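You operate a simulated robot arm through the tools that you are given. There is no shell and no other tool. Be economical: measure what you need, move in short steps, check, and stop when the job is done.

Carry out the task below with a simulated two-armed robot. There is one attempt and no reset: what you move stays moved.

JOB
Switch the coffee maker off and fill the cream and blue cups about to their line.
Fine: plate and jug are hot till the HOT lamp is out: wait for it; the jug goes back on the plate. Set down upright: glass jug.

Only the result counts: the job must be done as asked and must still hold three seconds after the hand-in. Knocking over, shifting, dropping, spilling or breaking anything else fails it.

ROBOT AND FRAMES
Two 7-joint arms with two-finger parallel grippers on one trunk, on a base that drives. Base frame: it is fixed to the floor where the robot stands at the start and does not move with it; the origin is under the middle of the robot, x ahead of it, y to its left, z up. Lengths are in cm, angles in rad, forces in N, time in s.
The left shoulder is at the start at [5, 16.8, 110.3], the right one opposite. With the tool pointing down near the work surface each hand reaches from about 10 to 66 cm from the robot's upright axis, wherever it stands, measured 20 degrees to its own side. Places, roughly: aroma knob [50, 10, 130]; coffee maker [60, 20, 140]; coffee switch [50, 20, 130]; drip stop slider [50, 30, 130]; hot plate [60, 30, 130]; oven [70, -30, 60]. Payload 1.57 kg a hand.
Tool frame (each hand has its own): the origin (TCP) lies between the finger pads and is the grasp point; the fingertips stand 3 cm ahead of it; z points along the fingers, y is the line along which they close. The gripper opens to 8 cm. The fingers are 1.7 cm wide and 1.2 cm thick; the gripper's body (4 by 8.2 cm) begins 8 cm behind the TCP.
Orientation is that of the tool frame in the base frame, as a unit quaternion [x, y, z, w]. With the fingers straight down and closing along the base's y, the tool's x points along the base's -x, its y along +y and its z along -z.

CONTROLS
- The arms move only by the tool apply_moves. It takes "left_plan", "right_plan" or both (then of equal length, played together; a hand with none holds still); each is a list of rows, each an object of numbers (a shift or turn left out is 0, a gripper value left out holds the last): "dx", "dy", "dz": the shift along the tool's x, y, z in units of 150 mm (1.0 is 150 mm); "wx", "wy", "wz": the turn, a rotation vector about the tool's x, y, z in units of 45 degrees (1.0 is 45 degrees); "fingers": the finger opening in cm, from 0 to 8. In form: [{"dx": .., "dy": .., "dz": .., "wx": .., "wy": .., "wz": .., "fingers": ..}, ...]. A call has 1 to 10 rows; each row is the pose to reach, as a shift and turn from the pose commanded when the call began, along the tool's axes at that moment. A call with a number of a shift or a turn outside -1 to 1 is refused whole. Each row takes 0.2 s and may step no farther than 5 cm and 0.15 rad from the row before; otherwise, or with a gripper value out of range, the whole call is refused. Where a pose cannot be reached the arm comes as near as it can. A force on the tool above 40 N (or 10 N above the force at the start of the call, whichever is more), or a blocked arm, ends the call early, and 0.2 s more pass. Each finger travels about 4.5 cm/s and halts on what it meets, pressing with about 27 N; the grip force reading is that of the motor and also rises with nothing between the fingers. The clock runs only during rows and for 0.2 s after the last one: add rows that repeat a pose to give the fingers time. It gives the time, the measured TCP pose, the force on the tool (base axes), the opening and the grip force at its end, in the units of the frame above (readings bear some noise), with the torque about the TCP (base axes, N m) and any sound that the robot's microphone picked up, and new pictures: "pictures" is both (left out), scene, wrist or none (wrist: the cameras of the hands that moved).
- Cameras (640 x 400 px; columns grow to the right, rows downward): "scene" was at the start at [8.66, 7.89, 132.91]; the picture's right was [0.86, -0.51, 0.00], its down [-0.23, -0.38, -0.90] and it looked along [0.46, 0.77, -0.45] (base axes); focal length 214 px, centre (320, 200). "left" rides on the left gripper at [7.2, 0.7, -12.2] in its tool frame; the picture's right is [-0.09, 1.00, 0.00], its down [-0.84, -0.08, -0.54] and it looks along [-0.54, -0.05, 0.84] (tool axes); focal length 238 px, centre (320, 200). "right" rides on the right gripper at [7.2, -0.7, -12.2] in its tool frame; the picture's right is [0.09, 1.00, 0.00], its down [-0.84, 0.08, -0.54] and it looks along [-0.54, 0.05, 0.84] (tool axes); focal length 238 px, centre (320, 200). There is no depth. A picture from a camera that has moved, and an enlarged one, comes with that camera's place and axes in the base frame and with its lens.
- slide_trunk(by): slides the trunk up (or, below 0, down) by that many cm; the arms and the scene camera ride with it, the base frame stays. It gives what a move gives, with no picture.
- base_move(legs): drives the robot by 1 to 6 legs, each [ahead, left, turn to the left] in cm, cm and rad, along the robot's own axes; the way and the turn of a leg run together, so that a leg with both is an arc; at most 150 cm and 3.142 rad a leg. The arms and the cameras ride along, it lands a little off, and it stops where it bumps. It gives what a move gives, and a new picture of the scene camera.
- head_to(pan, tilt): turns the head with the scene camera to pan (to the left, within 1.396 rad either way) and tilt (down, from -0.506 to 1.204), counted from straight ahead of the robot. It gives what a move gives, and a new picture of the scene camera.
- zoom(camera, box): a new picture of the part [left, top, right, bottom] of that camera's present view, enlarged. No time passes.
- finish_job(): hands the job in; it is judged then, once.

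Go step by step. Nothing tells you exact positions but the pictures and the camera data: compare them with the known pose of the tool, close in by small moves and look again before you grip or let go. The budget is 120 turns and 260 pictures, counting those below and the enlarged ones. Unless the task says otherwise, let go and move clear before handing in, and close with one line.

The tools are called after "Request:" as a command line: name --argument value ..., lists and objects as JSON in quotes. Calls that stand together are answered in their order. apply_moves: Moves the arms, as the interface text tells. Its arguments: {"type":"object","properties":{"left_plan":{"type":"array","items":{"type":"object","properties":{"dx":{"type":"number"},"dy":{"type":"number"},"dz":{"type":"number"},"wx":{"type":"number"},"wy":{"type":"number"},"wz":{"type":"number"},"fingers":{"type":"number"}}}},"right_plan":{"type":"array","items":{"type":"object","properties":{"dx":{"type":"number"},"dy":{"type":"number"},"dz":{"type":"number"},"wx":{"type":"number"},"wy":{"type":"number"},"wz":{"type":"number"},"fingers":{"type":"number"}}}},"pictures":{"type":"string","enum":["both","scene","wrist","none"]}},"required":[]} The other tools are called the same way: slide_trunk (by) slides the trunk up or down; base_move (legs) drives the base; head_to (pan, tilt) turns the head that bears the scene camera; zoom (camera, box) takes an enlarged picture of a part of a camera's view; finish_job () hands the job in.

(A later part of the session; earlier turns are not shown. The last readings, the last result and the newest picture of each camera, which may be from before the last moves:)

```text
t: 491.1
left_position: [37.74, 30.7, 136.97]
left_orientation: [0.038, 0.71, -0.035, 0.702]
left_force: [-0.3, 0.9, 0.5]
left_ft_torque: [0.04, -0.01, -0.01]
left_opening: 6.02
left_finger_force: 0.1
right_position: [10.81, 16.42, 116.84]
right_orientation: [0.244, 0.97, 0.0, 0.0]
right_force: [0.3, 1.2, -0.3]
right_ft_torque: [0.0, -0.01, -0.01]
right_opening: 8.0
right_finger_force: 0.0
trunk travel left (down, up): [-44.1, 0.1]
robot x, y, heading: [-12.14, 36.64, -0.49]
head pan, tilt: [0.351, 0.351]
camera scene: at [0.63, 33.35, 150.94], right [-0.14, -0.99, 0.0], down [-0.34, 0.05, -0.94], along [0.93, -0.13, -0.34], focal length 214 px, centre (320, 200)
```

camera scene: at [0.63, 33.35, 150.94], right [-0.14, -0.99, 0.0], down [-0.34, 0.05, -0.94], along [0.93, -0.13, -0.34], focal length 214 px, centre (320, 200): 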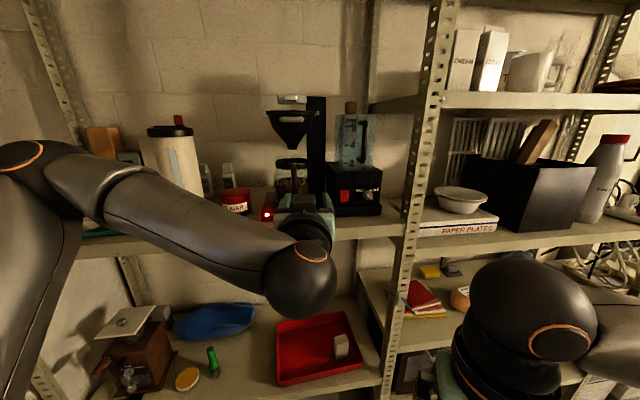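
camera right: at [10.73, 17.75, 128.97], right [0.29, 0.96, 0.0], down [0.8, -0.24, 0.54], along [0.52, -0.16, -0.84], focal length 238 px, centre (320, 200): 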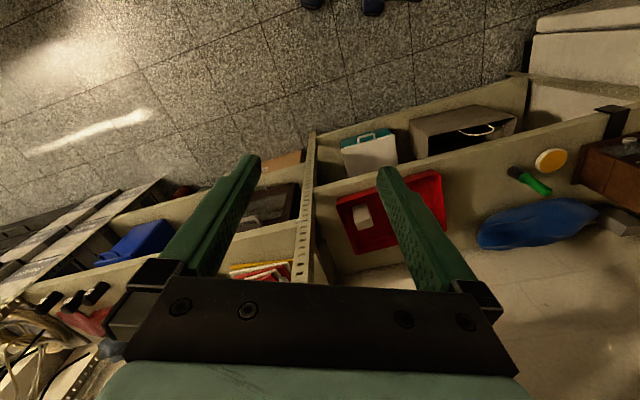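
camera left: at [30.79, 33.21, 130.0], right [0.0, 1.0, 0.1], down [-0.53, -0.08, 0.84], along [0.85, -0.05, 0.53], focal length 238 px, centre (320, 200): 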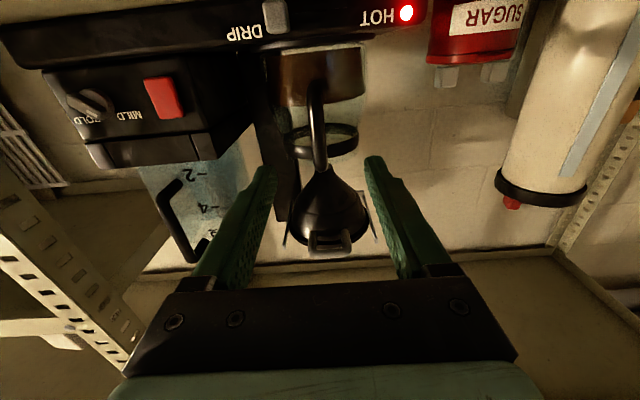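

Still lit at 475 s after switch-off. I'll continue waiting.

Request:
base_move --legs '[[0, 0, 3.14], [0, 0, -3.12], [0, 0, 3.14], [0, 0, -3.12], [0, 0, 3.14], [0, 0, -3.12]]'

Request:
base_move --legs '[[0, 0, 3.12], [0, 0, -3.13], [0, 0, 3.12], [0, 0, -3.13], [0, 0, 3.12], [0, 0, -3.13]]'

Request:
base_move --legs '[[0, 0, 3.12], [0, 0, -3.13], [0, 0, 3.12], [0, 0, -3.13], [0, 0, 3.12], [0, 0, -3.13]]'

```text
t: 536.0
left_position: [38.13, 33.52, 136.88]
left_orientation: [0.017, 0.711, -0.015, 0.703]
left_force: [0.4, 0.0, 0.8]
left_ft_torque: [0.02, 0.0, -0.05]
left_opening: 6.0
left_finger_force: 0.0
right_position: [11.96, 17.84, 116.77]
right_orientation: [0.216, 0.976, 0.0, 0.0]
right_force: [-1.3, 0.3, 1.0]
right_ft_torque: [-0.03, 0.01, 0.03]
right_opening: 8.01
right_finger_force: 0.1
trunk travel left (down, up): [-44.1, 0.1]
robot x, y, heading: [-12.27, 36.77, -0.431]
head pan, tilt: [0.351, 0.351]
camera scene: at [0.8, 34.1, 150.94], right [-0.08, -1.0, 0.0], down [-0.34, 0.03, -0.94], along [0.94, -0.08, -0.34], focal length 214 px, centre (320, 200)
```

scene: 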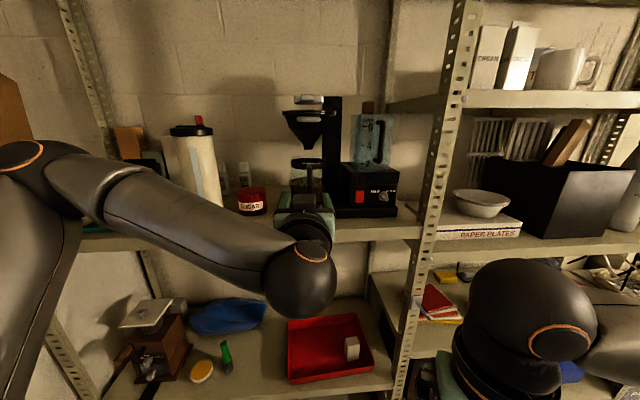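

```text
t: 580.6
left_position: [38.12, 33.91, 137.02]
left_orientation: [0.015, 0.711, -0.012, 0.703]
left_force: [0.1, -0.2, 0.6]
left_ft_torque: [-0.01, 0.01, 0.01]
left_opening: 6.01
left_finger_force: 0.1
right_position: [12.15, 18.03, 116.81]
right_orientation: [0.212, 0.977, 0.0, 0.0]
right_force: [0.3, 0.6, -0.2]
right_ft_torque: [0.05, -0.04, 0.0]
right_opening: 8.01
right_finger_force: 0.1
trunk travel left (down, up): [-44.1, 0.1]
robot x, y, heading: [-11.99, 36.46, -0.428]
head pan, tilt: [0.351, 0.351]
camera scene: at [0.81, 34.19, 150.94], right [-0.07, -1.0, 0.0], down [-0.34, 0.03, -0.94], along [0.94, -0.07, -0.34], focal length 214 px, centre (320, 200)
```

scene: 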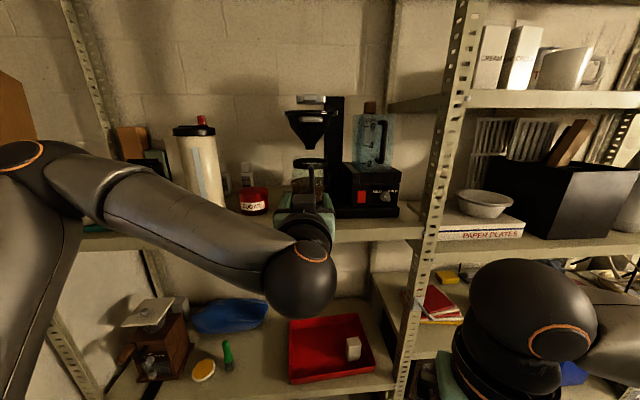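

```text
t: 624.7
left_position: [37.37, 45.46, 136.88]
left_orientation: [-0.067, 0.708, 0.069, 0.7]
left_force: [-0.2, 0.6, 0.8]
left_ft_torque: [-0.03, 0.0, 0.02]
left_opening: 6.0
left_finger_force: 0.0
right_position: [15.69, 24.0, 116.81]
right_orientation: [0.097, 0.995, 0.0, 0.0]
right_force: [0.1, -0.3, 0.1]
right_ft_torque: [-0.03, 0.0, 0.0]
right_opening: 7.99
right_finger_force: 0.0
trunk travel left (down, up): [-44.1, 0.1]
robot x, y, heading: [-12.31, 36.42, -0.196]
head pan, tilt: [0.351, 0.351]
camera scene: at [1.01, 37.2, 150.94], right [0.15, -0.99, 0.0], down [-0.34, -0.05, -0.94], along [0.93, 0.15, -0.34], focal length 214 px, centre (320, 200)
```

scene: 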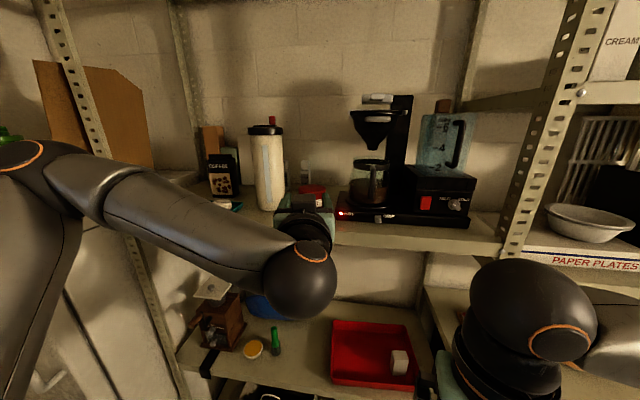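

I'll check the lamp closely.

Request:
zoom --camera "scene" --box '[330, 150, 490, 230]'

Request:
zoom --camera "left" --box '[0, 0, 320, 200]'

```text
4.00 times, centred on (410, 190) of scene
camera zoom: at [1.01, 37.2, 150.94], right [0.15, -0.99, 0.0], down [-0.34, -0.05, -0.94], along [0.93, 0.15, -0.34], focal length 858 px, centre (-40, 240)
```

zoom: 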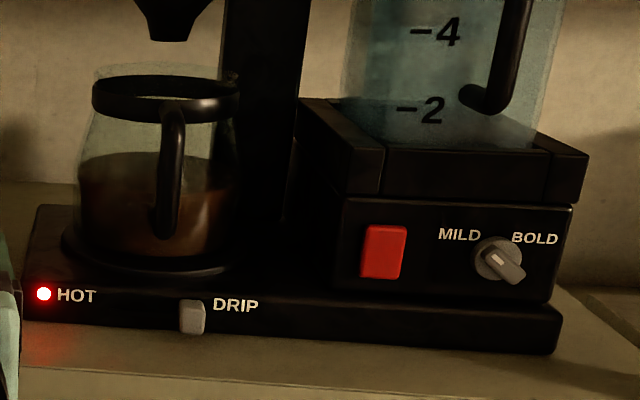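

```text
2.00 times, centred on (160, 100) of left
camera zoom: at [25.33, 43.72, 129.97], right [-0.19, 0.98, 0.1], down [-0.51, -0.18, 0.84], along [0.84, 0.11, 0.53], focal length 477 px, centre (640, 400)
```

zoom: 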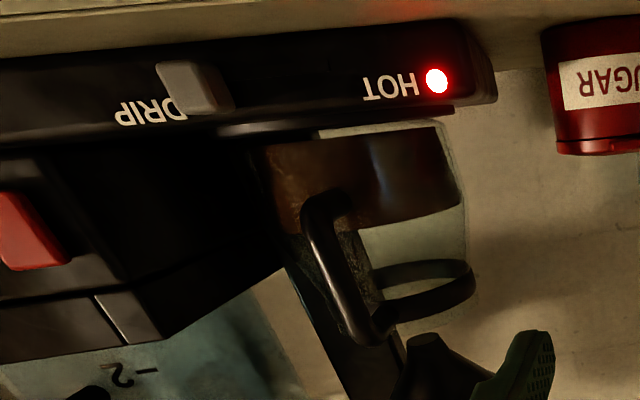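

Still lit, which is odd after 600 s. In case cooling only counts during arm rows, I'll wait using arm rows.

Request:
apply_moves --left_plan '[{"dx": 0}, {"dx": 0}, {"dx": 0}, {"dx": 0}, {"dx": 0}, {"dx": 0}, {"dx": 0}, {"dx": 0}, {"dx": 0}, {"dx": 0}]' --pictures "none"

Request:
apply_moves --left_plan '[{"dx": 0}, {"dx": 0}, {"dx": 0}, {"dx": 0}, {"dx": 0}, {"dx": 0}, {"dx": 0}, {"dx": 0}, {"dx": 0}, {"dx": 0}]' --pictures "none"

Request:
apply_moves --left_plan '[{"dx": 0}, {"dx": 0}, {"dx": 0}, {"dx": 0}, {"dx": 0}, {"dx": 0}, {"dx": 0}, {"dx": 0}, {"dx": 0}, {"dx": 0}]' --pictures "none"

Request:
apply_moves --left_plan '[{"dx": 0}, {"dx": 0}, {"dx": 0}, {"dx": 0}, {"dx": 0}, {"dx": 0}, {"dx": 0}, {"dx": 0}, {"dx": 0}, {"dx": 0}]' --pictures "none"

Request:
apply_moves --left_plan '[{"dx": 0}, {"dx": 0}, {"dx": 0}, {"dx": 0}, {"dx": 0}, {"dx": 0}, {"dx": 0}, {"dx": 0}, {"dx": 0}, {"dx": 0}]' --pictures "none"

Request:
apply_moves --left_plan '[{"dx": 0}, {"dx": 0}, {"dx": 0}, {"dx": 0}, {"dx": 0}, {"dx": 0}, {"dx": 0}, {"dx": 0}, {"dx": 0}, {"dx": 0}]' --pictures "wrist"

```text
t: 626.9
left_position: [37.2, 45.47, 136.94]
left_orientation: [-0.066, 0.708, 0.068, 0.699]
left_force: [-0.4, 0.7, -1.1]
left_ft_torque: [0.0, 0.01, -0.01]
left_opening: 6.0
left_finger_force: 0.2
right_position: [15.64, 24.1, 116.81]
right_orientation: [0.097, 0.995, 0.0, 0.0]
right_force: [0.5, -1.0, 0.3]
right_ft_torque: [-0.02, -0.02, 0.0]
right_opening: 7.97
right_finger_force: 0.2
trunk travel left (down, up): [-44.1, 0.1]
robot x, y, heading: [-12.25, 36.68, -0.194]
head pan, tilt: [0.351, 0.351]
```

```text
t: 629.1
left_position: [37.41, 45.39, 136.91]
left_orientation: [-0.066, 0.708, 0.068, 0.7]
left_force: [0.2, 0.3, 0.5]
left_ft_torque: [0.01, 0.03, 0.02]
left_opening: 5.97
left_finger_force: 0.0
right_position: [15.67, 24.07, 116.88]
right_orientation: [0.098, 0.995, 0.001, 0.0]
right_force: [-0.7, -0.8, -0.8]
right_ft_torque: [-0.02, 0.0, -0.01]
right_opening: 8.03
right_finger_force: 0.0
trunk travel left (down, up): [-44.1, 0.1]
robot x, y, heading: [-12.32, 36.83, -0.198]
head pan, tilt: [0.351, 0.351]
```

```text
t: 631.3
left_position: [37.32, 45.43, 136.84]
left_orientation: [-0.066, 0.708, 0.068, 0.7]
left_force: [-0.4, 0.0, -0.3]
left_ft_torque: [0.0, -0.01, 0.02]
left_opening: 5.98
left_finger_force: 0.1
right_position: [15.64, 23.94, 116.8]
right_orientation: [0.098, 0.995, 0.0, -0.001]
right_force: [0.1, -0.2, 0.3]
right_ft_torque: [0.0, -0.02, -0.02]
right_opening: 8.01
right_finger_force: 0.1
trunk travel left (down, up): [-44.1, 0.1]
robot x, y, heading: [-12.02, 36.64, -0.189]
head pan, tilt: [0.351, 0.351]
```

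```text
t: 633.5
left_position: [37.39, 45.42, 137.01]
left_orientation: [-0.066, 0.708, 0.068, 0.7]
left_force: [1.2, 0.6, 0.2]
left_ft_torque: [-0.01, -0.01, 0.02]
left_opening: 6.0
left_finger_force: 0.0
right_position: [15.64, 23.97, 116.71]
right_orientation: [0.097, 0.995, 0.0, -0.001]
right_force: [-0.1, -0.5, 0.5]
right_ft_torque: [-0.03, 0.01, 0.0]
right_opening: 7.99
right_finger_force: 0.0
trunk travel left (down, up): [-44.1, 0.1]
robot x, y, heading: [-12.1, 36.62, -0.194]
head pan, tilt: [0.351, 0.351]
```

```text
t: 635.7
left_position: [37.34, 45.46, 136.79]
left_orientation: [-0.066, 0.708, 0.068, 0.699]
left_force: [-0.6, -0.5, -0.3]
left_ft_torque: [-0.01, 0.01, 0.01]
left_opening: 5.99
left_finger_force: 0.1
right_position: [15.72, 24.11, 116.85]
right_orientation: [0.098, 0.995, 0.0, 0.0]
right_force: [0.9, 0.5, 0.9]
right_ft_torque: [0.01, -0.01, 0.01]
right_opening: 8.02
right_finger_force: 0.1
trunk travel left (down, up): [-44.1, 0.1]
robot x, y, heading: [-12.19, 36.63, -0.192]
head pan, tilt: [0.351, 0.351]
```

```text
t: 637.9
left_position: [37.37, 45.43, 136.91]
left_orientation: [-0.066, 0.708, 0.068, 0.7]
left_force: [-1.0, -0.5, 0.1]
left_ft_torque: [-0.04, -0.01, -0.01]
left_opening: 5.99
left_finger_force: 0.0
right_position: [15.69, 24.0, 116.87]
right_orientation: [0.098, 0.995, 0.0, 0.0]
right_force: [-0.2, -0.4, -0.4]
right_ft_torque: [0.01, -0.03, -0.03]
right_opening: 8.03
right_finger_force: 0.0
trunk travel left (down, up): [-44.1, 0.1]
robot x, y, heading: [-12.59, 36.23, -0.205]
head pan, tilt: [0.351, 0.351]
camera left: at [25.33, 43.73, 129.97], right [-0.19, 0.98, 0.1], down [-0.51, -0.18, 0.84], along [0.84, 0.11, 0.53], focal length 238 px, centre (320, 200)
```

left: 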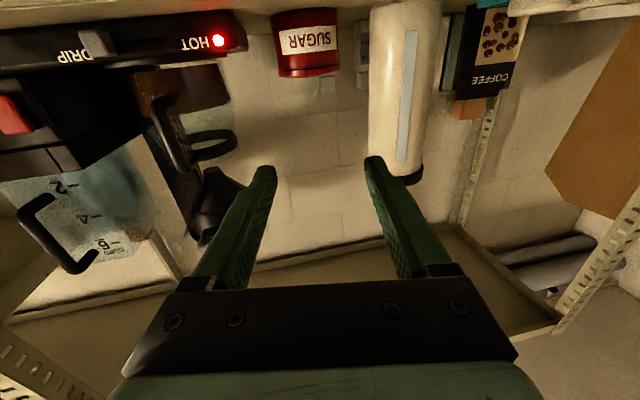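

Still lit. I'll wait more with arm rows.

Request:
apply_moves --left_plan '[{"dx": 0}, {"dx": 0}, {"dx": 0}, {"dx": 0}, {"dx": 0}, {"dx": 0}, {"dx": 0}, {"dx": 0}, {"dx": 0}, {"dx": 0}]' --pictures "none"

Request:
apply_moves --left_plan '[{"dx": 0}, {"dx": 0}, {"dx": 0}, {"dx": 0}, {"dx": 0}, {"dx": 0}, {"dx": 0}, {"dx": 0}, {"dx": 0}, {"dx": 0}]' --pictures "none"

Request:
apply_moves --left_plan '[{"dx": 0}, {"dx": 0}, {"dx": 0}, {"dx": 0}, {"dx": 0}, {"dx": 0}, {"dx": 0}, {"dx": 0}, {"dx": 0}, {"dx": 0}]' --pictures "none"

Request:
apply_moves --left_plan '[{"dx": 0}, {"dx": 0}, {"dx": 0}, {"dx": 0}, {"dx": 0}, {"dx": 0}, {"dx": 0}, {"dx": 0}, {"dx": 0}, {"dx": 0}]' --pictures "none"

Request:
apply_moves --left_plan '[{"dx": 0}, {"dx": 0}, {"dx": 0}, {"dx": 0}, {"dx": 0}, {"dx": 0}, {"dx": 0}, {"dx": 0}, {"dx": 0}, {"dx": 0}]' --pictures "none"

Request:
apply_moves --left_plan '[{"dx": 0}, {"dx": 0}, {"dx": 0}, {"dx": 0}, {"dx": 0}, {"dx": 0}, {"dx": 0}, {"dx": 0}, {"dx": 0}, {"dx": 0}]' --pictures "none"

Request:
apply_moves --left_plan '[{"dx": 0}, {"dx": 0}, {"dx": 0}, {"dx": 0}, {"dx": 0}, {"dx": 0}, {"dx": 0}, {"dx": 0}, {"dx": 0}, {"dx": 0}]' --pictures "none"

Request:
apply_moves --left_plan '[{"dx": 0}, {"dx": 0}, {"dx": 0}, {"dx": 0}, {"dx": 0}, {"dx": 0}, {"dx": 0}, {"dx": 0}, {"dx": 0}, {"dx": 0}]' --pictures "wrist"

```text
t: 640.1
left_position: [37.39, 45.52, 136.9]
left_orientation: [-0.067, 0.708, 0.069, 0.7]
left_force: [1.2, -0.2, -0.2]
left_ft_torque: [-0.01, 0.03, 0.0]
left_opening: 6.02
left_finger_force: 0.1
right_position: [15.66, 23.91, 116.9]
right_orientation: [0.098, 0.995, 0.0, 0.0]
right_force: [-0.3, -0.5, -0.8]
right_ft_torque: [-0.01, 0.01, -0.05]
right_opening: 8.0
right_finger_force: 0.0
trunk travel left (down, up): [-44.1, 0.1]
robot x, y, heading: [-11.64, 36.67, -0.193]
head pan, tilt: [0.351, 0.351]
```

```text
t: 642.3
left_position: [37.36, 45.46, 136.84]
left_orientation: [-0.065, 0.709, 0.067, 0.699]
left_force: [0.4, 0.1, 0.0]
left_ft_torque: [0.01, 0.0, 0.01]
left_opening: 6.03
left_finger_force: 0.0
right_position: [15.76, 23.95, 116.9]
right_orientation: [0.097, 0.995, 0.0, 0.0]
right_force: [-0.4, -0.5, 0.3]
right_ft_torque: [0.01, 0.03, 0.02]
right_opening: 8.0
right_finger_force: 0.0
trunk travel left (down, up): [-44.1, 0.1]
robot x, y, heading: [-12.05, 36.55, -0.194]
head pan, tilt: [0.351, 0.351]
```

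```text
t: 644.5
left_position: [37.26, 45.46, 136.83]
left_orientation: [-0.067, 0.708, 0.068, 0.7]
left_force: [-0.5, -1.0, -0.5]
left_ft_torque: [-0.02, -0.02, 0.03]
left_opening: 6.01
left_finger_force: 0.0
right_position: [15.68, 24.03, 116.83]
right_orientation: [0.097, 0.995, 0.0, 0.001]
right_force: [-0.2, 0.7, 0.0]
right_ft_torque: [-0.02, 0.0, -0.03]
right_opening: 8.0
right_finger_force: 0.0
trunk travel left (down, up): [-44.1, 0.1]
robot x, y, heading: [-11.9, 36.35, -0.202]
head pan, tilt: [0.351, 0.351]
```

```text
t: 646.7
left_position: [37.36, 45.5, 136.97]
left_orientation: [-0.067, 0.708, 0.069, 0.7]
left_force: [0.6, -0.4, 0.3]
left_ft_torque: [0.01, -0.01, 0.02]
left_opening: 6.02
left_finger_force: 0.0
right_position: [15.65, 23.95, 116.76]
right_orientation: [0.098, 0.995, 0.0, 0.001]
right_force: [0.6, 1.0, -0.5]
right_ft_torque: [0.01, 0.0, -0.02]
right_opening: 8.0
right_finger_force: 0.1
trunk travel left (down, up): [-44.1, 0.1]
robot x, y, heading: [-12.29, 36.78, -0.198]
head pan, tilt: [0.351, 0.351]
```

```text
t: 648.9
left_position: [37.22, 45.42, 136.93]
left_orientation: [-0.066, 0.708, 0.068, 0.7]
left_force: [-0.8, 0.0, -0.1]
left_ft_torque: [-0.04, -0.01, 0.03]
left_opening: 5.99
left_finger_force: 0.1
right_position: [15.75, 23.98, 116.9]
right_orientation: [0.098, 0.995, -0.001, 0.001]
right_force: [0.5, 0.0, 0.3]
right_ft_torque: [-0.02, 0.01, 0.0]
right_opening: 7.99
right_finger_force: 0.1
trunk travel left (down, up): [-44.1, 0.1]
robot x, y, heading: [-12.29, 36.68, -0.196]
head pan, tilt: [0.351, 0.351]
```

```text
t: 651.1
left_position: [37.4, 45.49, 136.87]
left_orientation: [-0.067, 0.708, 0.069, 0.7]
left_force: [0.5, -0.4, 0.4]
left_ft_torque: [0.0, 0.0, 0.02]
left_opening: 5.99
left_finger_force: 0.1
right_position: [15.68, 23.91, 116.79]
right_orientation: [0.098, 0.995, 0.0, 0.0]
right_force: [0.1, 0.6, -1.6]
right_ft_torque: [0.01, 0.0, -0.02]
right_opening: 8.0
right_finger_force: 0.0
trunk travel left (down, up): [-44.1, 0.1]
robot x, y, heading: [-12.22, 36.57, -0.195]
head pan, tilt: [0.351, 0.351]
```

```text
t: 653.3
left_position: [37.37, 45.41, 136.83]
left_orientation: [-0.067, 0.708, 0.069, 0.7]
left_force: [-0.5, 0.6, 0.2]
left_ft_torque: [0.04, 0.03, -0.02]
left_opening: 5.99
left_finger_force: 0.1
right_position: [15.71, 23.95, 116.82]
right_orientation: [0.098, 0.995, 0.0, 0.0]
right_force: [-0.2, -0.3, 0.1]
right_ft_torque: [-0.04, 0.0, 0.02]
right_opening: 8.02
right_finger_force: 0.1
trunk travel left (down, up): [-44.1, 0.1]
robot x, y, heading: [-11.76, 36.91, -0.196]
head pan, tilt: [0.351, 0.351]
```

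```text
t: 655.5
left_position: [37.29, 45.41, 136.9]
left_orientation: [-0.067, 0.708, 0.069, 0.699]
left_force: [0.1, -0.2, 0.7]
left_ft_torque: [-0.02, 0.03, 0.02]
left_opening: 5.99
left_finger_force: 0.0
right_position: [15.73, 23.97, 116.84]
right_orientation: [0.098, 0.995, 0.0, 0.0]
right_force: [0.6, -0.3, -0.8]
right_ft_torque: [0.04, 0.03, 0.01]
right_opening: 7.97
right_finger_force: 0.1
trunk travel left (down, up): [-44.1, 0.1]
robot x, y, heading: [-12.26, 36.63, -0.196]
head pan, tilt: [0.351, 0.351]
camera left: at [25.33, 43.73, 129.97], right [-0.19, 0.98, 0.1], down [-0.51, -0.18, 0.84], along [0.84, 0.11, 0.53], focal length 238 px, centre (320, 200)
```

left: 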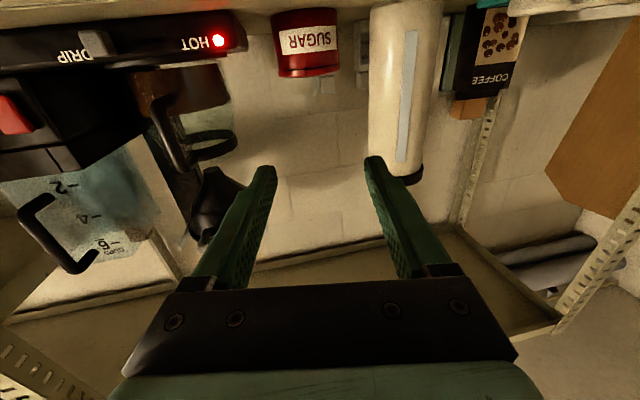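

Still lit. Perhaps the cooling is simply slow, so I'll wait through several long cycles.

Request:
base_move --legs '[[0, 0, 3.12], [0, 0, -3.16], [0, 0, 3.12], [0, 0, -3.14], [0, 0, 3.12], [0, 0, -3.14]]'

Request:
base_move --legs '[[0, 0, 3.12], [0, 0, -3.14], [0, 0, 3.12], [0, 0, -3.14], [0, 0, 3.12], [0, 0, -3.14]]'

Request:
base_move --legs '[[0, 0, 3.12], [0, 0, -3.12], [0, 0, 3.12], [0, 0, -3.12], [0, 0, 3.12], [0, 0, -3.12]]'

Request:
base_move --legs '[[0, 0, 3.12], [0, 0, -3.12], [0, 0, 3.12], [0, 0, -3.12], [0, 0, 3.12], [0, 0, -3.12]]'

Request:
zoom --camera "left" --box '[0, 0, 640, 400]'

```text
refused: -3.16 is not a number from -3.14159 to 3.14159
```

```text
t: 699.9
left_position: [38.09, 39.4, 136.97]
left_orientation: [-0.024, 0.711, 0.026, 0.702]
left_force: [1.1, -0.2, 0.6]
left_ft_torque: [0.01, -0.01, -0.01]
left_opening: 5.97
left_finger_force: 0.2
right_position: [13.88, 20.74, 116.83]
right_orientation: [0.157, 0.988, -0.001, 0.001]
right_force: [-0.7, 0.4, -0.3]
right_ft_torque: [0.0, 0.01, 0.01]
right_opening: 8.01
right_finger_force: 0.1
trunk travel left (down, up): [-44.1, 0.1]
robot x, y, heading: [-11.95, 36.72, -0.314]
head pan, tilt: [0.351, 0.351]
camera scene: at [0.99, 35.62, 150.94], right [0.04, -1.0, 0.0], down [-0.34, -0.01, -0.94], along [0.94, 0.03, -0.34], focal length 214 px, centre (320, 200)
```

scene: 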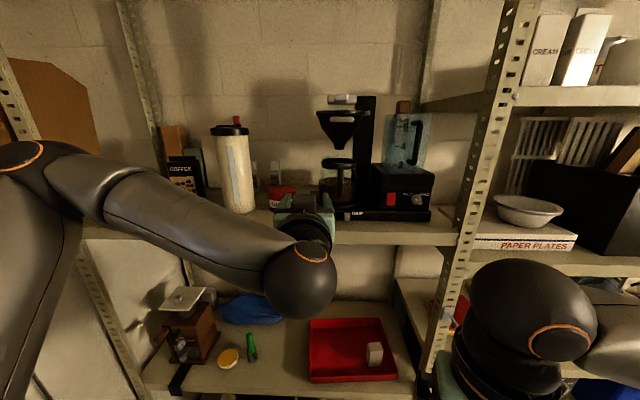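

```text
t: 744.0
left_position: [38.0, 32.56, 136.94]
left_orientation: [0.025, 0.711, -0.022, 0.703]
left_force: [0.0, -1.0, 0.0]
left_ft_torque: [0.01, 0.01, -0.05]
left_opening: 5.99
left_finger_force: 0.0
right_position: [11.7, 17.34, 116.82]
right_orientation: [0.225, 0.974, 0.0, 0.001]
right_force: [0.1, 1.0, -0.1]
right_ft_torque: [0.05, 0.01, -0.01]
right_opening: 7.99
right_finger_force: 0.0
trunk travel left (down, up): [-44.1, 0.1]
robot x, y, heading: [-11.99, 36.61, -0.453]
head pan, tilt: [0.351, 0.351]
camera scene: at [0.75, 33.84, 150.94], right [-0.1, -0.99, 0.0], down [-0.34, 0.03, -0.94], along [0.93, -0.09, -0.34], focal length 214 px, centre (320, 200)
```

scene: 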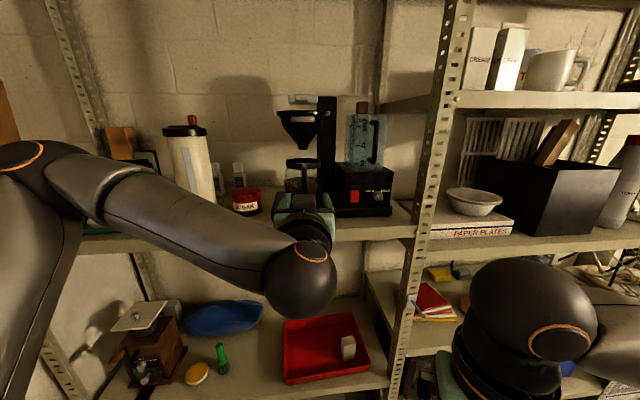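

```text
t: 788.3
left_position: [37.91, 31.7, 137.04]
left_orientation: [0.032, 0.711, -0.029, 0.702]
left_force: [0.1, 0.4, -0.3]
left_ft_torque: [0.01, 0.01, 0.02]
left_opening: 5.98
left_finger_force: 0.0
right_position: [11.28, 16.85, 116.9]
right_orientation: [0.233, 0.972, 0.0, 0.0]
right_force: [1.1, -0.2, 0.5]
right_ft_torque: [-0.01, 0.02, -0.01]
right_opening: 8.0
right_finger_force: 0.0
trunk travel left (down, up): [-44.1, 0.1]
robot x, y, heading: [-11.85, 36.43, -0.47]
head pan, tilt: [0.351, 0.351]
camera scene: at [0.69, 33.6, 150.94], right [-0.12, -0.99, 0.0], down [-0.34, 0.04, -0.94], along [0.93, -0.11, -0.34], focal length 214 px, centre (320, 200)
```

scene: 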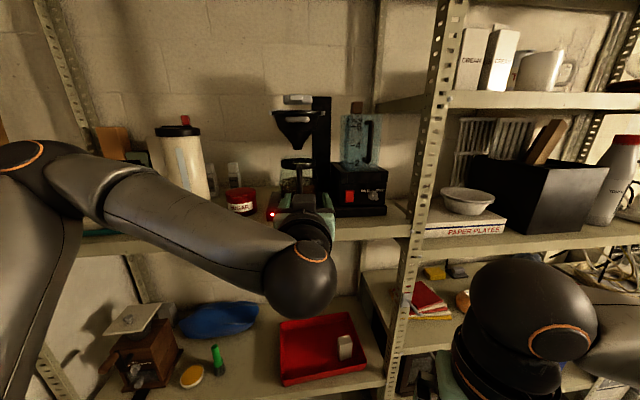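

```text
1.00 times, centred on (320, 200) of left (not enlarged: the box is as wide or as high as the picture)
camera zoom: at [25.9, 33.3, 129.97], right [0.09, 0.99, 0.1], down [-0.54, -0.04, 0.84], along [0.84, -0.12, 0.53], focal length 238 px, centre (320, 200)
```

zoom: 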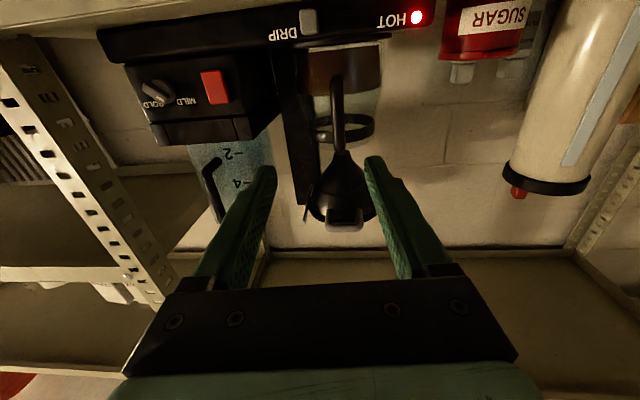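

770 s after switch-off HOT is still lit, so the switch may not be latched properly after my slide over it. I'll go back and press the lower half again cleanly.

Request:
base_move --legs '[[0, 0, 0.08], [9.0, -14.1, 0]]'

Request:
zoom --camera "left" --box '[0, 0, 640, 400]'

```text
t: 790.2
left_position: [41.11, 19.12, 136.88]
left_orientation: [0.004, 0.711, 0.0, 0.703]
left_force: [0.2, -1.0, -0.1]
left_ft_torque: [-0.01, 0.0, 0.03]
left_opening: 5.99
left_finger_force: 0.1
right_position: [15.7, 2.36, 116.88]
right_orientation: [0.195, 0.981, 0.001, -0.001]
right_force: [-0.3, -1.1, 0.1]
right_ft_torque: [0.0, 0.03, 0.02]
right_opening: 8.0
right_finger_force: 0.1
trunk travel left (down, up): [-44.1, 0.1]
robot x, y, heading: [-9.28, 20.05, -0.396]
head pan, tilt: [0.351, 0.351]
camera scene: at [3.88, 18.13, 150.94], right [-0.04, -1.0, 0.0], down [-0.34, 0.01, -0.94], along [0.94, -0.04, -0.34], focal length 214 px, centre (320, 200)
```

scene: 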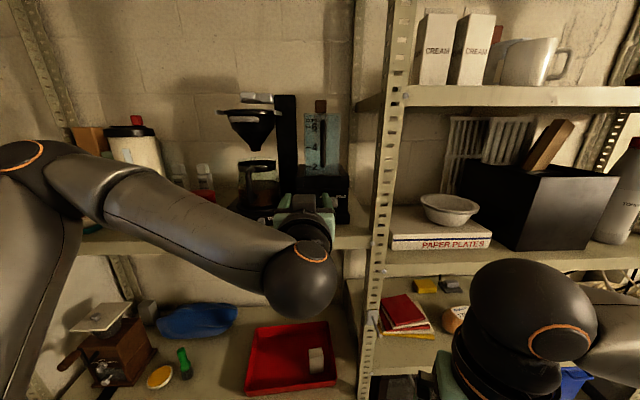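

```text
1.00 times, centred on (320, 200) of left (not enlarged: the box is as wide or as high as the picture)
camera zoom: at [29.02, 19.82, 129.96], right [0.01, 1.0, 0.1], down [-0.53, -0.08, 0.84], along [0.85, -0.06, 0.53], focal length 238 px, centre (320, 200)
```

zoom: 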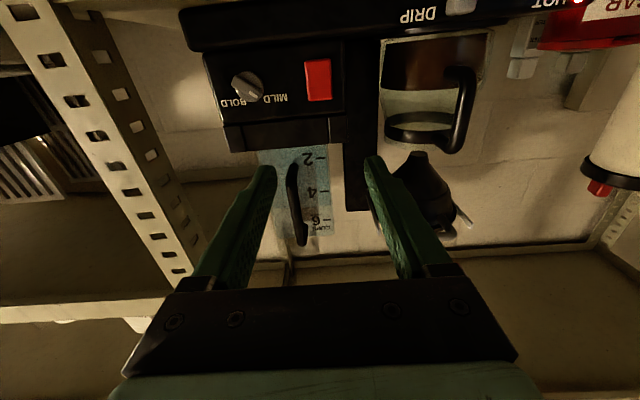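

I'll close the fingers, go down to the lower half of the rocker and approach.

Request:
apply_moves --left_plan '[{"dx": 0.19, "dz": 0.0, "fingers": 0}, {"dx": 0.375, "dz": 0.1}, {"dx": 0.375, "dz": 0.25}, {"dx": 0.375, "dz": 0.4}, {"dx": 0.375, "dz": 0.48}]' --pictures "wrist"

Request:
zoom --camera "left" --box '[260, 70, 400, 190]'

```text
t: 791.4
left_position: [47.9, 19.13, 131.3]
left_orientation: [0.004, 0.71, -0.002, 0.704]
left_force: [0.1, 0.4, 0.2]
left_ft_torque: [-0.01, 0.0, 0.01]
left_opening: 0.02
left_finger_force: 21.5
right_position: [15.73, 2.41, 116.91]
right_orientation: [0.195, 0.981, 0.0, 0.0]
right_force: [0.7, -0.3, 0.1]
right_ft_torque: [-0.03, 0.01, 0.0]
right_opening: 8.01
right_finger_force: 0.1
trunk travel left (down, up): [-44.1, 0.1]
robot x, y, heading: [-8.84, 19.82, -0.389]
head pan, tilt: [0.351, 0.351]
camera left: at [35.84, 19.93, 124.34], right [0.01, 1.0, 0.1], down [-0.53, -0.08, 0.84], along [0.85, -0.06, 0.53], focal length 238 px, centre (320, 200)
```

left: 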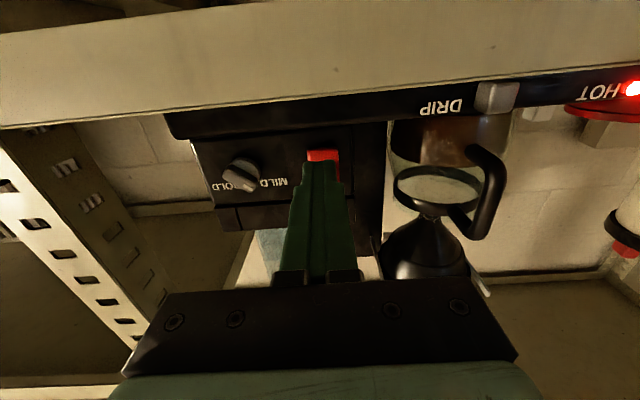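

```text
3.33 times, centred on (330, 130) of left
camera zoom: at [35.84, 19.93, 124.34], right [0.01, 1.0, 0.1], down [-0.53, -0.08, 0.84], along [0.85, -0.06, 0.53], focal length 794 px, centre (287, 433)
```

zoom: 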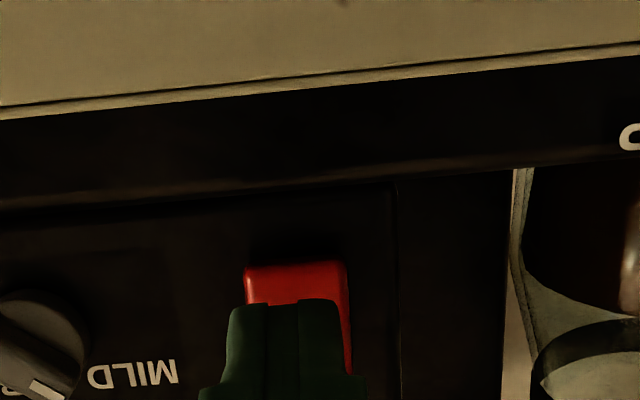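

Pressing the lower half.

Request:
apply_moves --left_plan '[{"dz": 0.08}, {"dz": 0.11}, {"dz": 0.13}, {"dz": 0.145}, {"dz": 0.16}]' --pictures "wrist"

Request:
zoom --camera "left" --box '[260, 70, 400, 190]'

```text
t: 792.6
left_position: [49.73, 19.25, 131.09]
left_orientation: [0.006, 0.713, -0.001, 0.702]
left_force: [-18.6, 5.2, 1.7]
left_ft_torque: [-0.01, -0.21, 0.24]
left_opening: 0.0
left_finger_force: 20.8
right_position: [15.13, 2.54, 116.98]
right_orientation: [0.195, 0.981, 0.001, 0.002]
right_force: [0.2, -0.2, -0.4]
right_ft_torque: [-0.03, -0.03, -0.02]
right_opening: 8.0
right_finger_force: 0.1
trunk travel left (down, up): [-44.1, 0.1]
robot x, y, heading: [-8.97, 20.27, -0.392]
head pan, tilt: [0.351, 0.351]
stopped in row 5 (left hand): the force on the tool passed its limit (the readings are from after the stop); the commanded pose is now the measured one
camera left: at [37.54, 20.01, 124.24], right [0.01, 0.99, 0.1], down [-0.53, -0.08, 0.84], along [0.85, -0.06, 0.53], focal length 238 px, centre (320, 200)
```

left: 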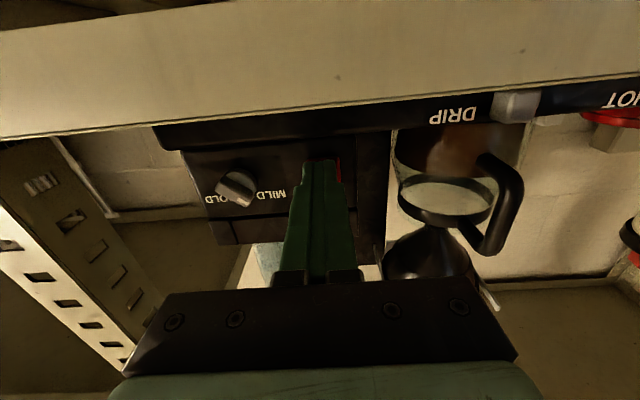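

```text
3.33 times, centred on (330, 130) of left
camera zoom: at [37.54, 20.01, 124.24], right [0.01, 0.99, 0.1], down [-0.53, -0.08, 0.84], along [0.85, -0.06, 0.53], focal length 794 px, centre (287, 433)
```

zoom: 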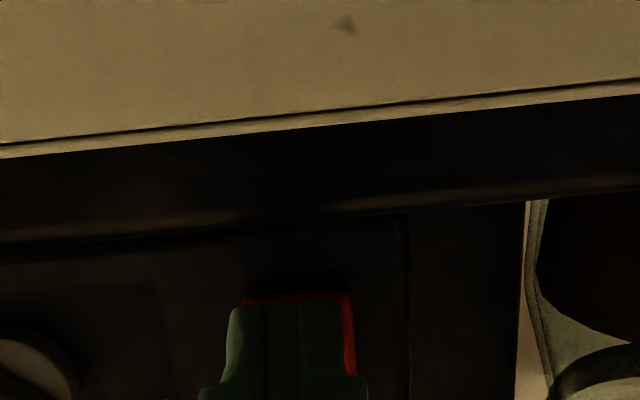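

No click and it is stiff, so the switch was properly off. I'll retract straight back and check HOT.

Request:
apply_moves --left_plan '[{"dz": -0.1}, {"dz": -0.3}, {"dz": -0.55}, {"dx": -0.38, "dz": -0.6, "fingers": 6}, {"dx": -0.38, "dz": -0.6}, {"dx": -0.38, "dz": -0.6}]'

```text
refused: row 4 steps farther than a row can; nothing moved
```

Request:
apply_moves --left_plan '[{"dz": -0.1}, {"dz": -0.3}, {"dz": -0.55}, {"dx": -0.19, "dz": -0.58, "fingers": 6}, {"dx": -0.38, "dz": -0.58}, {"dx": -0.38, "dz": -0.58}]'

Request:
zoom --camera "scene" --box '[200, 90, 360, 230]'

```text
t: 794.0
left_position: [41.48, 19.2, 136.88]
left_orientation: [0.007, 0.714, -0.001, 0.7]
left_force: [0.4, -0.4, -0.6]
left_ft_torque: [-0.02, -0.03, -0.01]
left_opening: 6.0
left_finger_force: 0.0
right_position: [15.68, 2.4, 116.81]
right_orientation: [0.195, 0.981, 0.0, 0.0]
right_force: [-0.2, 0.2, 0.0]
right_ft_torque: [-0.02, 0.0, -0.01]
right_opening: 7.97
right_finger_force: 0.1
trunk travel left (down, up): [-44.1, 0.1]
robot x, y, heading: [-9.3, 19.82, -0.391]
head pan, tilt: [0.351, 0.351]
camera scene: at [3.84, 18.23, 150.94], right [-0.04, -1.0, 0.0], down [-0.34, 0.01, -0.94], along [0.94, -0.04, -0.34], focal length 214 px, centre (320, 200)
camera left: at [29.31, 20.03, 129.89], right [0.01, 0.99, 0.1], down [-0.53, -0.08, 0.85], along [0.85, -0.06, 0.52], focal length 238 px, centre (320, 200)
```

scene: 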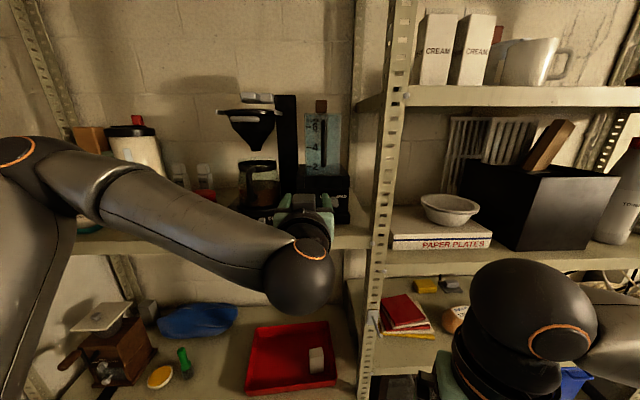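
left: 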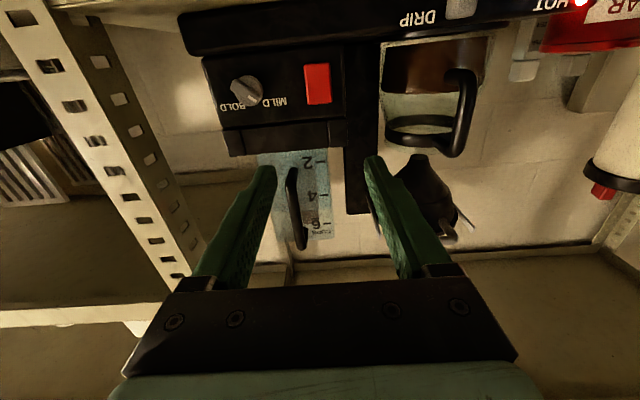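

```text
2.86 times, centred on (280, 160) of scene
camera zoom: at [3.84, 18.23, 150.94], right [-0.04, -1.0, 0.0], down [-0.34, 0.01, -0.94], along [0.94, -0.04, -0.34], focal length 613 px, centre (434, 314)
```

zoom: 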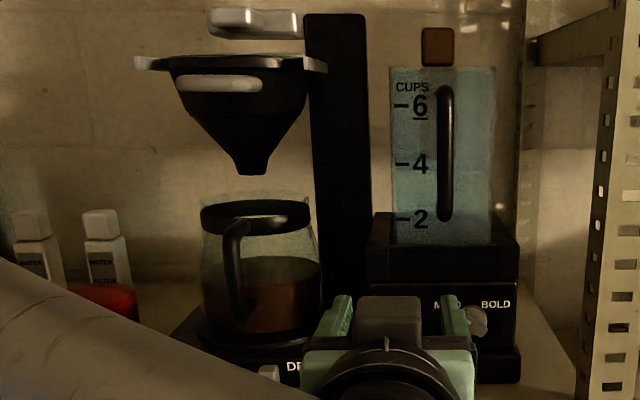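

HOT remains lit. I'll drive to the clear spot and continue waiting with long cycles.

Request:
base_move --legs '[[-9, 14.1, 0], [0, 0, 3.14], [0, 0, -3.13], [0, 0, 3.14], [0, 0, -3.13], [0, 0, 3.12]]'

Request:
base_move --legs '[[0, 0, -3.12], [0, 0, 3.12], [0, 0, -3.12], [0, 0, 3.12], [0, 0, -3.12], [0, 0, 3.12]]'

Request:
base_move --legs '[[0, 0, -3.12], [0, 0, 3.12], [0, 0, -3.12], [0, 0, 3.12], [0, 0, -3.12], [0, 0, 3.12]]'

Request:
base_move --legs '[[0, 0, -3.12], [0, 0, 3.12], [0, 0, -3.12], [0, 0, 3.12], [0, 0, -3.12]]'

Request:
zoom --camera "left" --box '[0, 0, 640, 400]'

```text
t: 832.2
left_position: [-62.55, 37.08, 136.58]
left_orientation: [0.714, 0.0, -0.7, 0.005]
left_force: [-0.6, 0.3, -0.2]
left_ft_torque: [-0.03, 0.03, -0.04]
left_opening: 6.0
left_finger_force: 0.0
right_position: [-37.05, 54.41, 116.77]
right_orientation: [0.982, -0.188, 0.0, 0.0]
right_force: [-0.6, 0.3, 0.1]
right_ft_torque: [-0.02, 0.0, -0.02]
right_opening: 8.02
right_finger_force: 0.0
trunk travel left (down, up): [-44.1, 0.1]
robot x, y, heading: [-11.96, 37.36, 2.764]
head pan, tilt: [0.351, 0.351]
camera scene: at [-25.06, 38.77, 150.94], right [0.02, 1.0, 0.0], down [0.34, -0.01, -0.94], along [-0.94, 0.02, -0.34], focal length 214 px, centre (320, 200)
```

scene: 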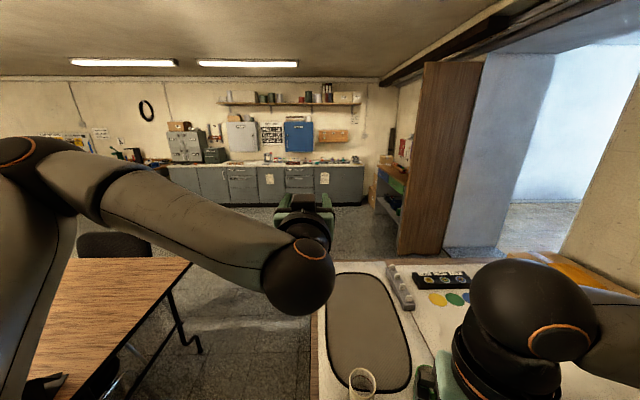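

```text
t: 876.7
left_position: [-61.25, 48.8, 136.77]
left_orientation: [0.708, -0.083, -0.697, -0.077]
left_force: [0.0, -0.4, -0.3]
left_ft_torque: [-0.02, -0.01, 0.02]
left_opening: 6.0
left_finger_force: 0.0
right_position: [-32.4, 59.64, 116.81]
right_orientation: [0.954, -0.299, 0.0, 0.001]
right_force: [-1.0, 0.0, -0.5]
right_ft_torque: [-0.01, 0.0, 0.03]
right_opening: 8.0
right_finger_force: 0.1
trunk travel left (down, up): [-44.1, 0.1]
robot x, y, heading: [-12.03, 36.85, 2.532]
head pan, tilt: [0.351, 0.351]
camera scene: at [-24.33, 41.71, 150.94], right [0.25, 0.97, 0.0], down [0.33, -0.09, -0.94], along [-0.91, 0.24, -0.34], focal length 214 px, centre (320, 200)
```

scene: 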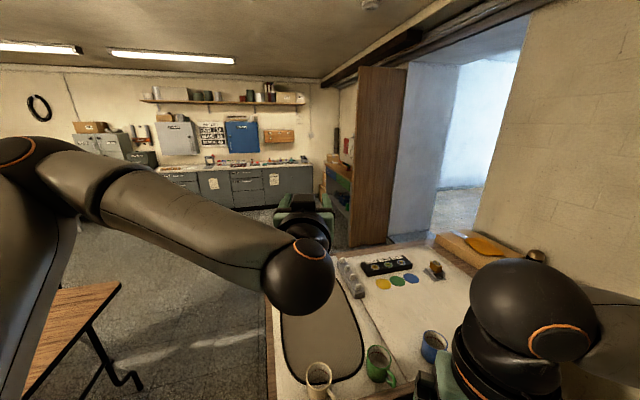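

```text
t: 921.0
left_position: [-62.72, 36.62, 136.71]
left_orientation: [0.714, 0.002, -0.7, 0.007]
left_force: [0.2, -0.5, -0.2]
left_ft_torque: [-0.04, -0.02, 0.03]
left_opening: 6.02
left_finger_force: 0.1
right_position: [-37.3, 54.17, 116.71]
right_orientation: [0.983, -0.183, -0.001, 0.0]
right_force: [-0.3, -0.3, 1.0]
right_ft_torque: [0.01, -0.01, -0.03]
right_opening: 7.98
right_finger_force: 0.1
trunk travel left (down, up): [-44.1, 0.1]
robot x, y, heading: [-11.54, 36.99, 2.777]
head pan, tilt: [0.351, 0.351]
camera scene: at [-25.08, 38.63, 150.94], right [0.01, 1.0, 0.0], down [0.34, 0.0, -0.94], along [-0.94, 0.01, -0.34], focal length 214 px, centre (320, 200)
```

scene: 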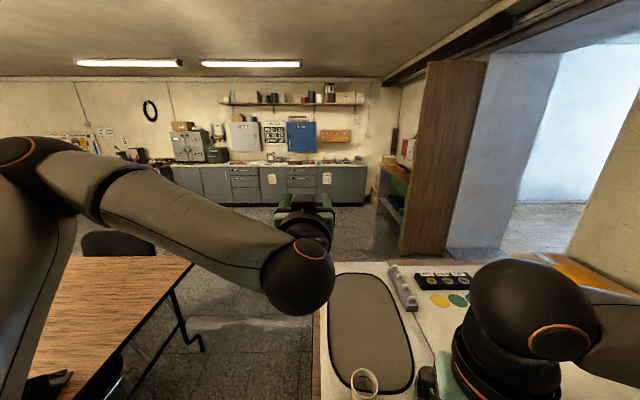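

```text
t: 957.4
left_position: [37.55, 47.43, 136.68]
left_orientation: [-0.072, 0.71, 0.076, 0.696]
left_force: [-0.2, 0.2, -0.2]
left_ft_torque: [-0.01, -0.02, 0.02]
left_opening: 6.02
left_finger_force: 0.1
right_position: [16.09, 25.2, 116.78]
right_orientation: [0.085, 0.996, 0.0, 0.0]
right_force: [0.0, 0.2, 0.1]
right_ft_torque: [-0.04, 0.0, -0.03]
right_opening: 8.02
right_finger_force: 0.0
trunk travel left (down, up): [-44.1, 0.1]
robot x, y, heading: [-11.7, 37.12, -0.173]
head pan, tilt: [0.351, 0.351]
camera scene: at [1.07, 38.07, 150.94], right [0.18, -0.98, 0.0], down [-0.34, -0.06, -0.94], along [0.92, 0.17, -0.34], focal length 214 px, centre (320, 200)
```

scene: 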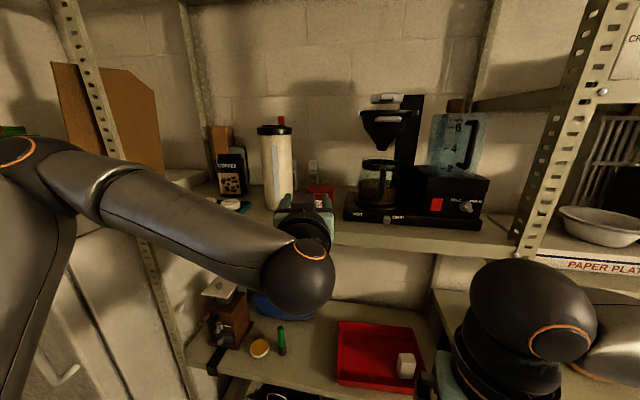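

```text
1.00 times, centred on (320, 200) of left (not enlarged: the box is as wide or as high as the picture)
camera zoom: at [25.52, 45.4, 129.88], right [-0.21, 0.97, 0.1], down [-0.5, -0.19, 0.85], along [0.84, 0.13, 0.52], focal length 238 px, centre (320, 200)
```

zoom: 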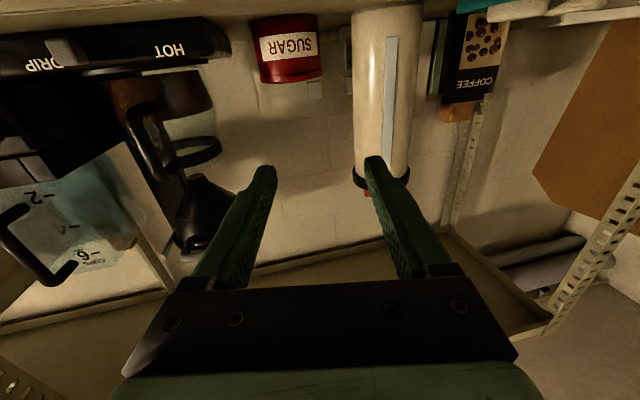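

The HOT lamp is out. I'll line up the robot in front of the jug handle.

Request:
base_move --legs '[[0, 0, -0.215], [5.5, -1.8, 0]]'

Request:
zoom --camera "left" --box '[0, 0, 640, 400]'

```text
t: 959.1
left_position: [43.24, 33.01, 136.63]
left_orientation: [0.002, 0.715, 0.005, 0.699]
left_force: [0.3, -0.3, 0.5]
left_ft_torque: [0.02, 0.0, 0.03]
left_opening: 6.0
left_finger_force: 0.0
right_position: [17.61, 15.97, 116.8]
right_orientation: [0.188, 0.982, 0.0, -0.001]
right_force: [-0.1, -0.4, -0.3]
right_ft_torque: [-0.01, 0.01, -0.01]
right_opening: 7.98
right_finger_force: 0.1
trunk travel left (down, up): [-44.1, 0.1]
robot x, y, heading: [-7.79, 33.68, -0.377]
head pan, tilt: [0.351, 0.351]
camera scene: at [5.63, 31.53, 150.93], right [-0.03, -1.0, 0.0], down [-0.34, 0.01, -0.94], along [0.94, -0.02, -0.34], focal length 214 px, centre (320, 200)
```

scene: 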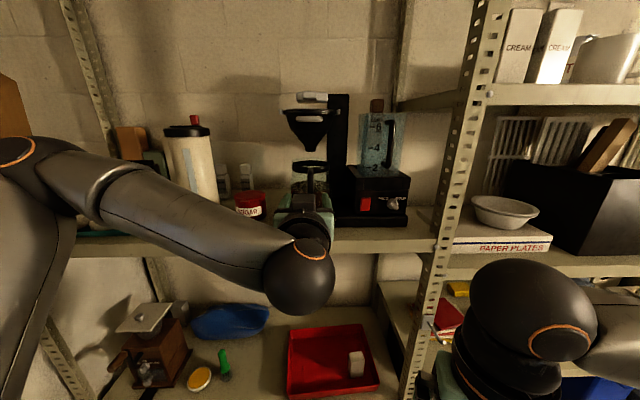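

```text
1.00 times, centred on (320, 200) of left (not enlarged: the box is as wide or as high as the picture)
camera zoom: at [31.06, 33.7, 129.85], right [0.0, 0.99, 0.1], down [-0.52, -0.09, 0.85], along [0.85, -0.05, 0.52], focal length 238 px, centre (320, 200)
```

zoom: 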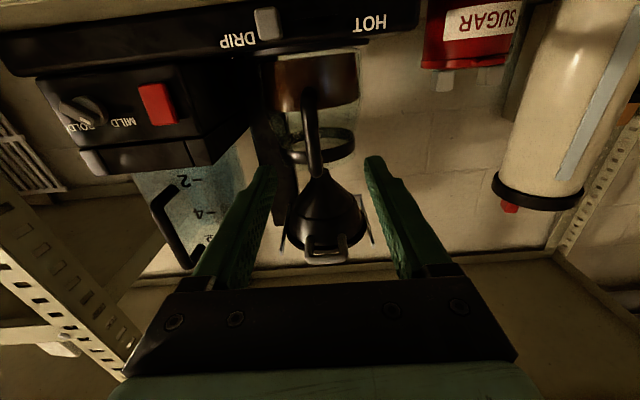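

The lamp stays out. I'll shift 0.7 cm right and approach the handle.

Request:
apply_moves --left_plan '[{"dy": -0.047, "dz": 0.1}, {"dy": -0.047, "dz": 0.25}, {"dy": -0.047, "dz": 0.37}]'

Request:
zoom --camera "scene" --box '[250, 90, 410, 230]'

```text
t: 959.9
left_position: [48.81, 32.54, 136.67]
left_orientation: [0.002, 0.715, 0.004, 0.699]
left_force: [0.8, -0.2, -0.4]
left_ft_torque: [0.01, 0.0, 0.0]
left_opening: 6.02
left_finger_force: 0.1
right_position: [17.66, 15.93, 116.8]
right_orientation: [0.188, 0.982, 0.0, -0.001]
right_force: [0.1, 0.5, -0.9]
right_ft_torque: [0.0, 0.03, 0.01]
right_opening: 8.0
right_finger_force: 0.1
trunk travel left (down, up): [-44.1, 0.1]
robot x, y, heading: [-7.3, 33.11, -0.378]
head pan, tilt: [0.351, 0.351]
camera scene: at [5.56, 31.61, 150.94], right [-0.03, -1.0, 0.0], down [-0.34, 0.01, -0.94], along [0.94, -0.02, -0.34], focal length 214 px, centre (320, 200)
camera left: at [36.63, 33.24, 129.85], right [0.0, 0.99, 0.1], down [-0.52, -0.09, 0.85], along [0.85, -0.05, 0.52], focal length 238 px, centre (320, 200)
```

scene: 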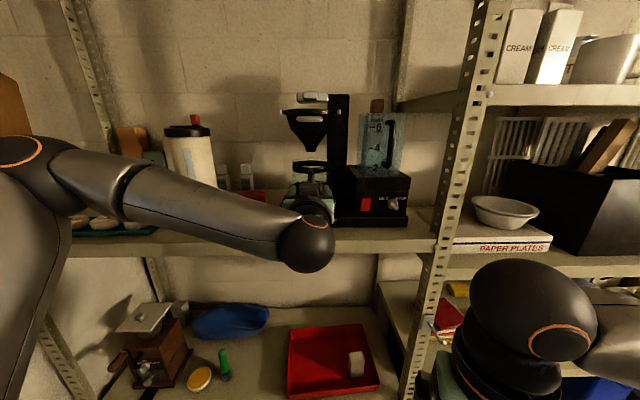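
left: 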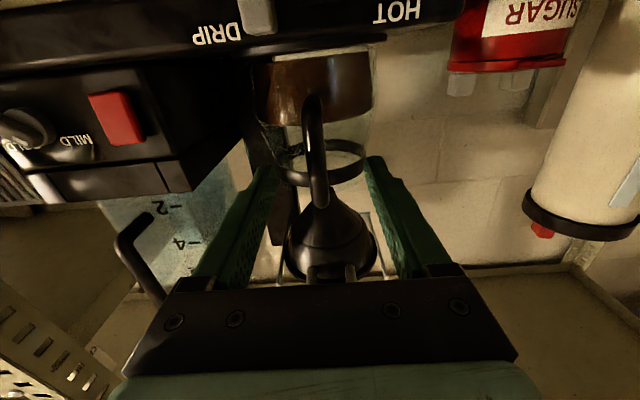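

```text
2.86 times, centred on (330, 160) of scene
camera zoom: at [5.56, 31.61, 150.94], right [-0.03, -1.0, 0.0], down [-0.34, 0.01, -0.94], along [0.94, -0.02, -0.34], focal length 613 px, centre (291, 314)
```

zoom: 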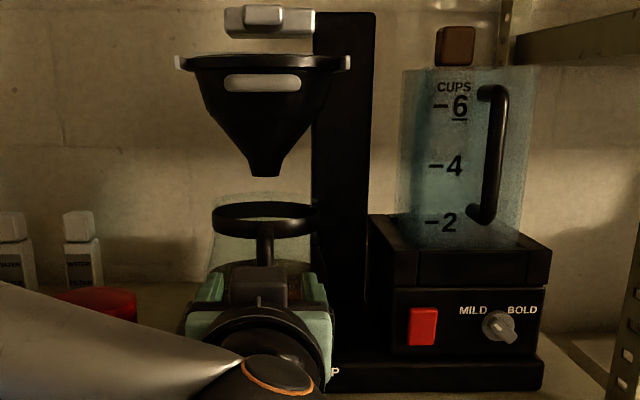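

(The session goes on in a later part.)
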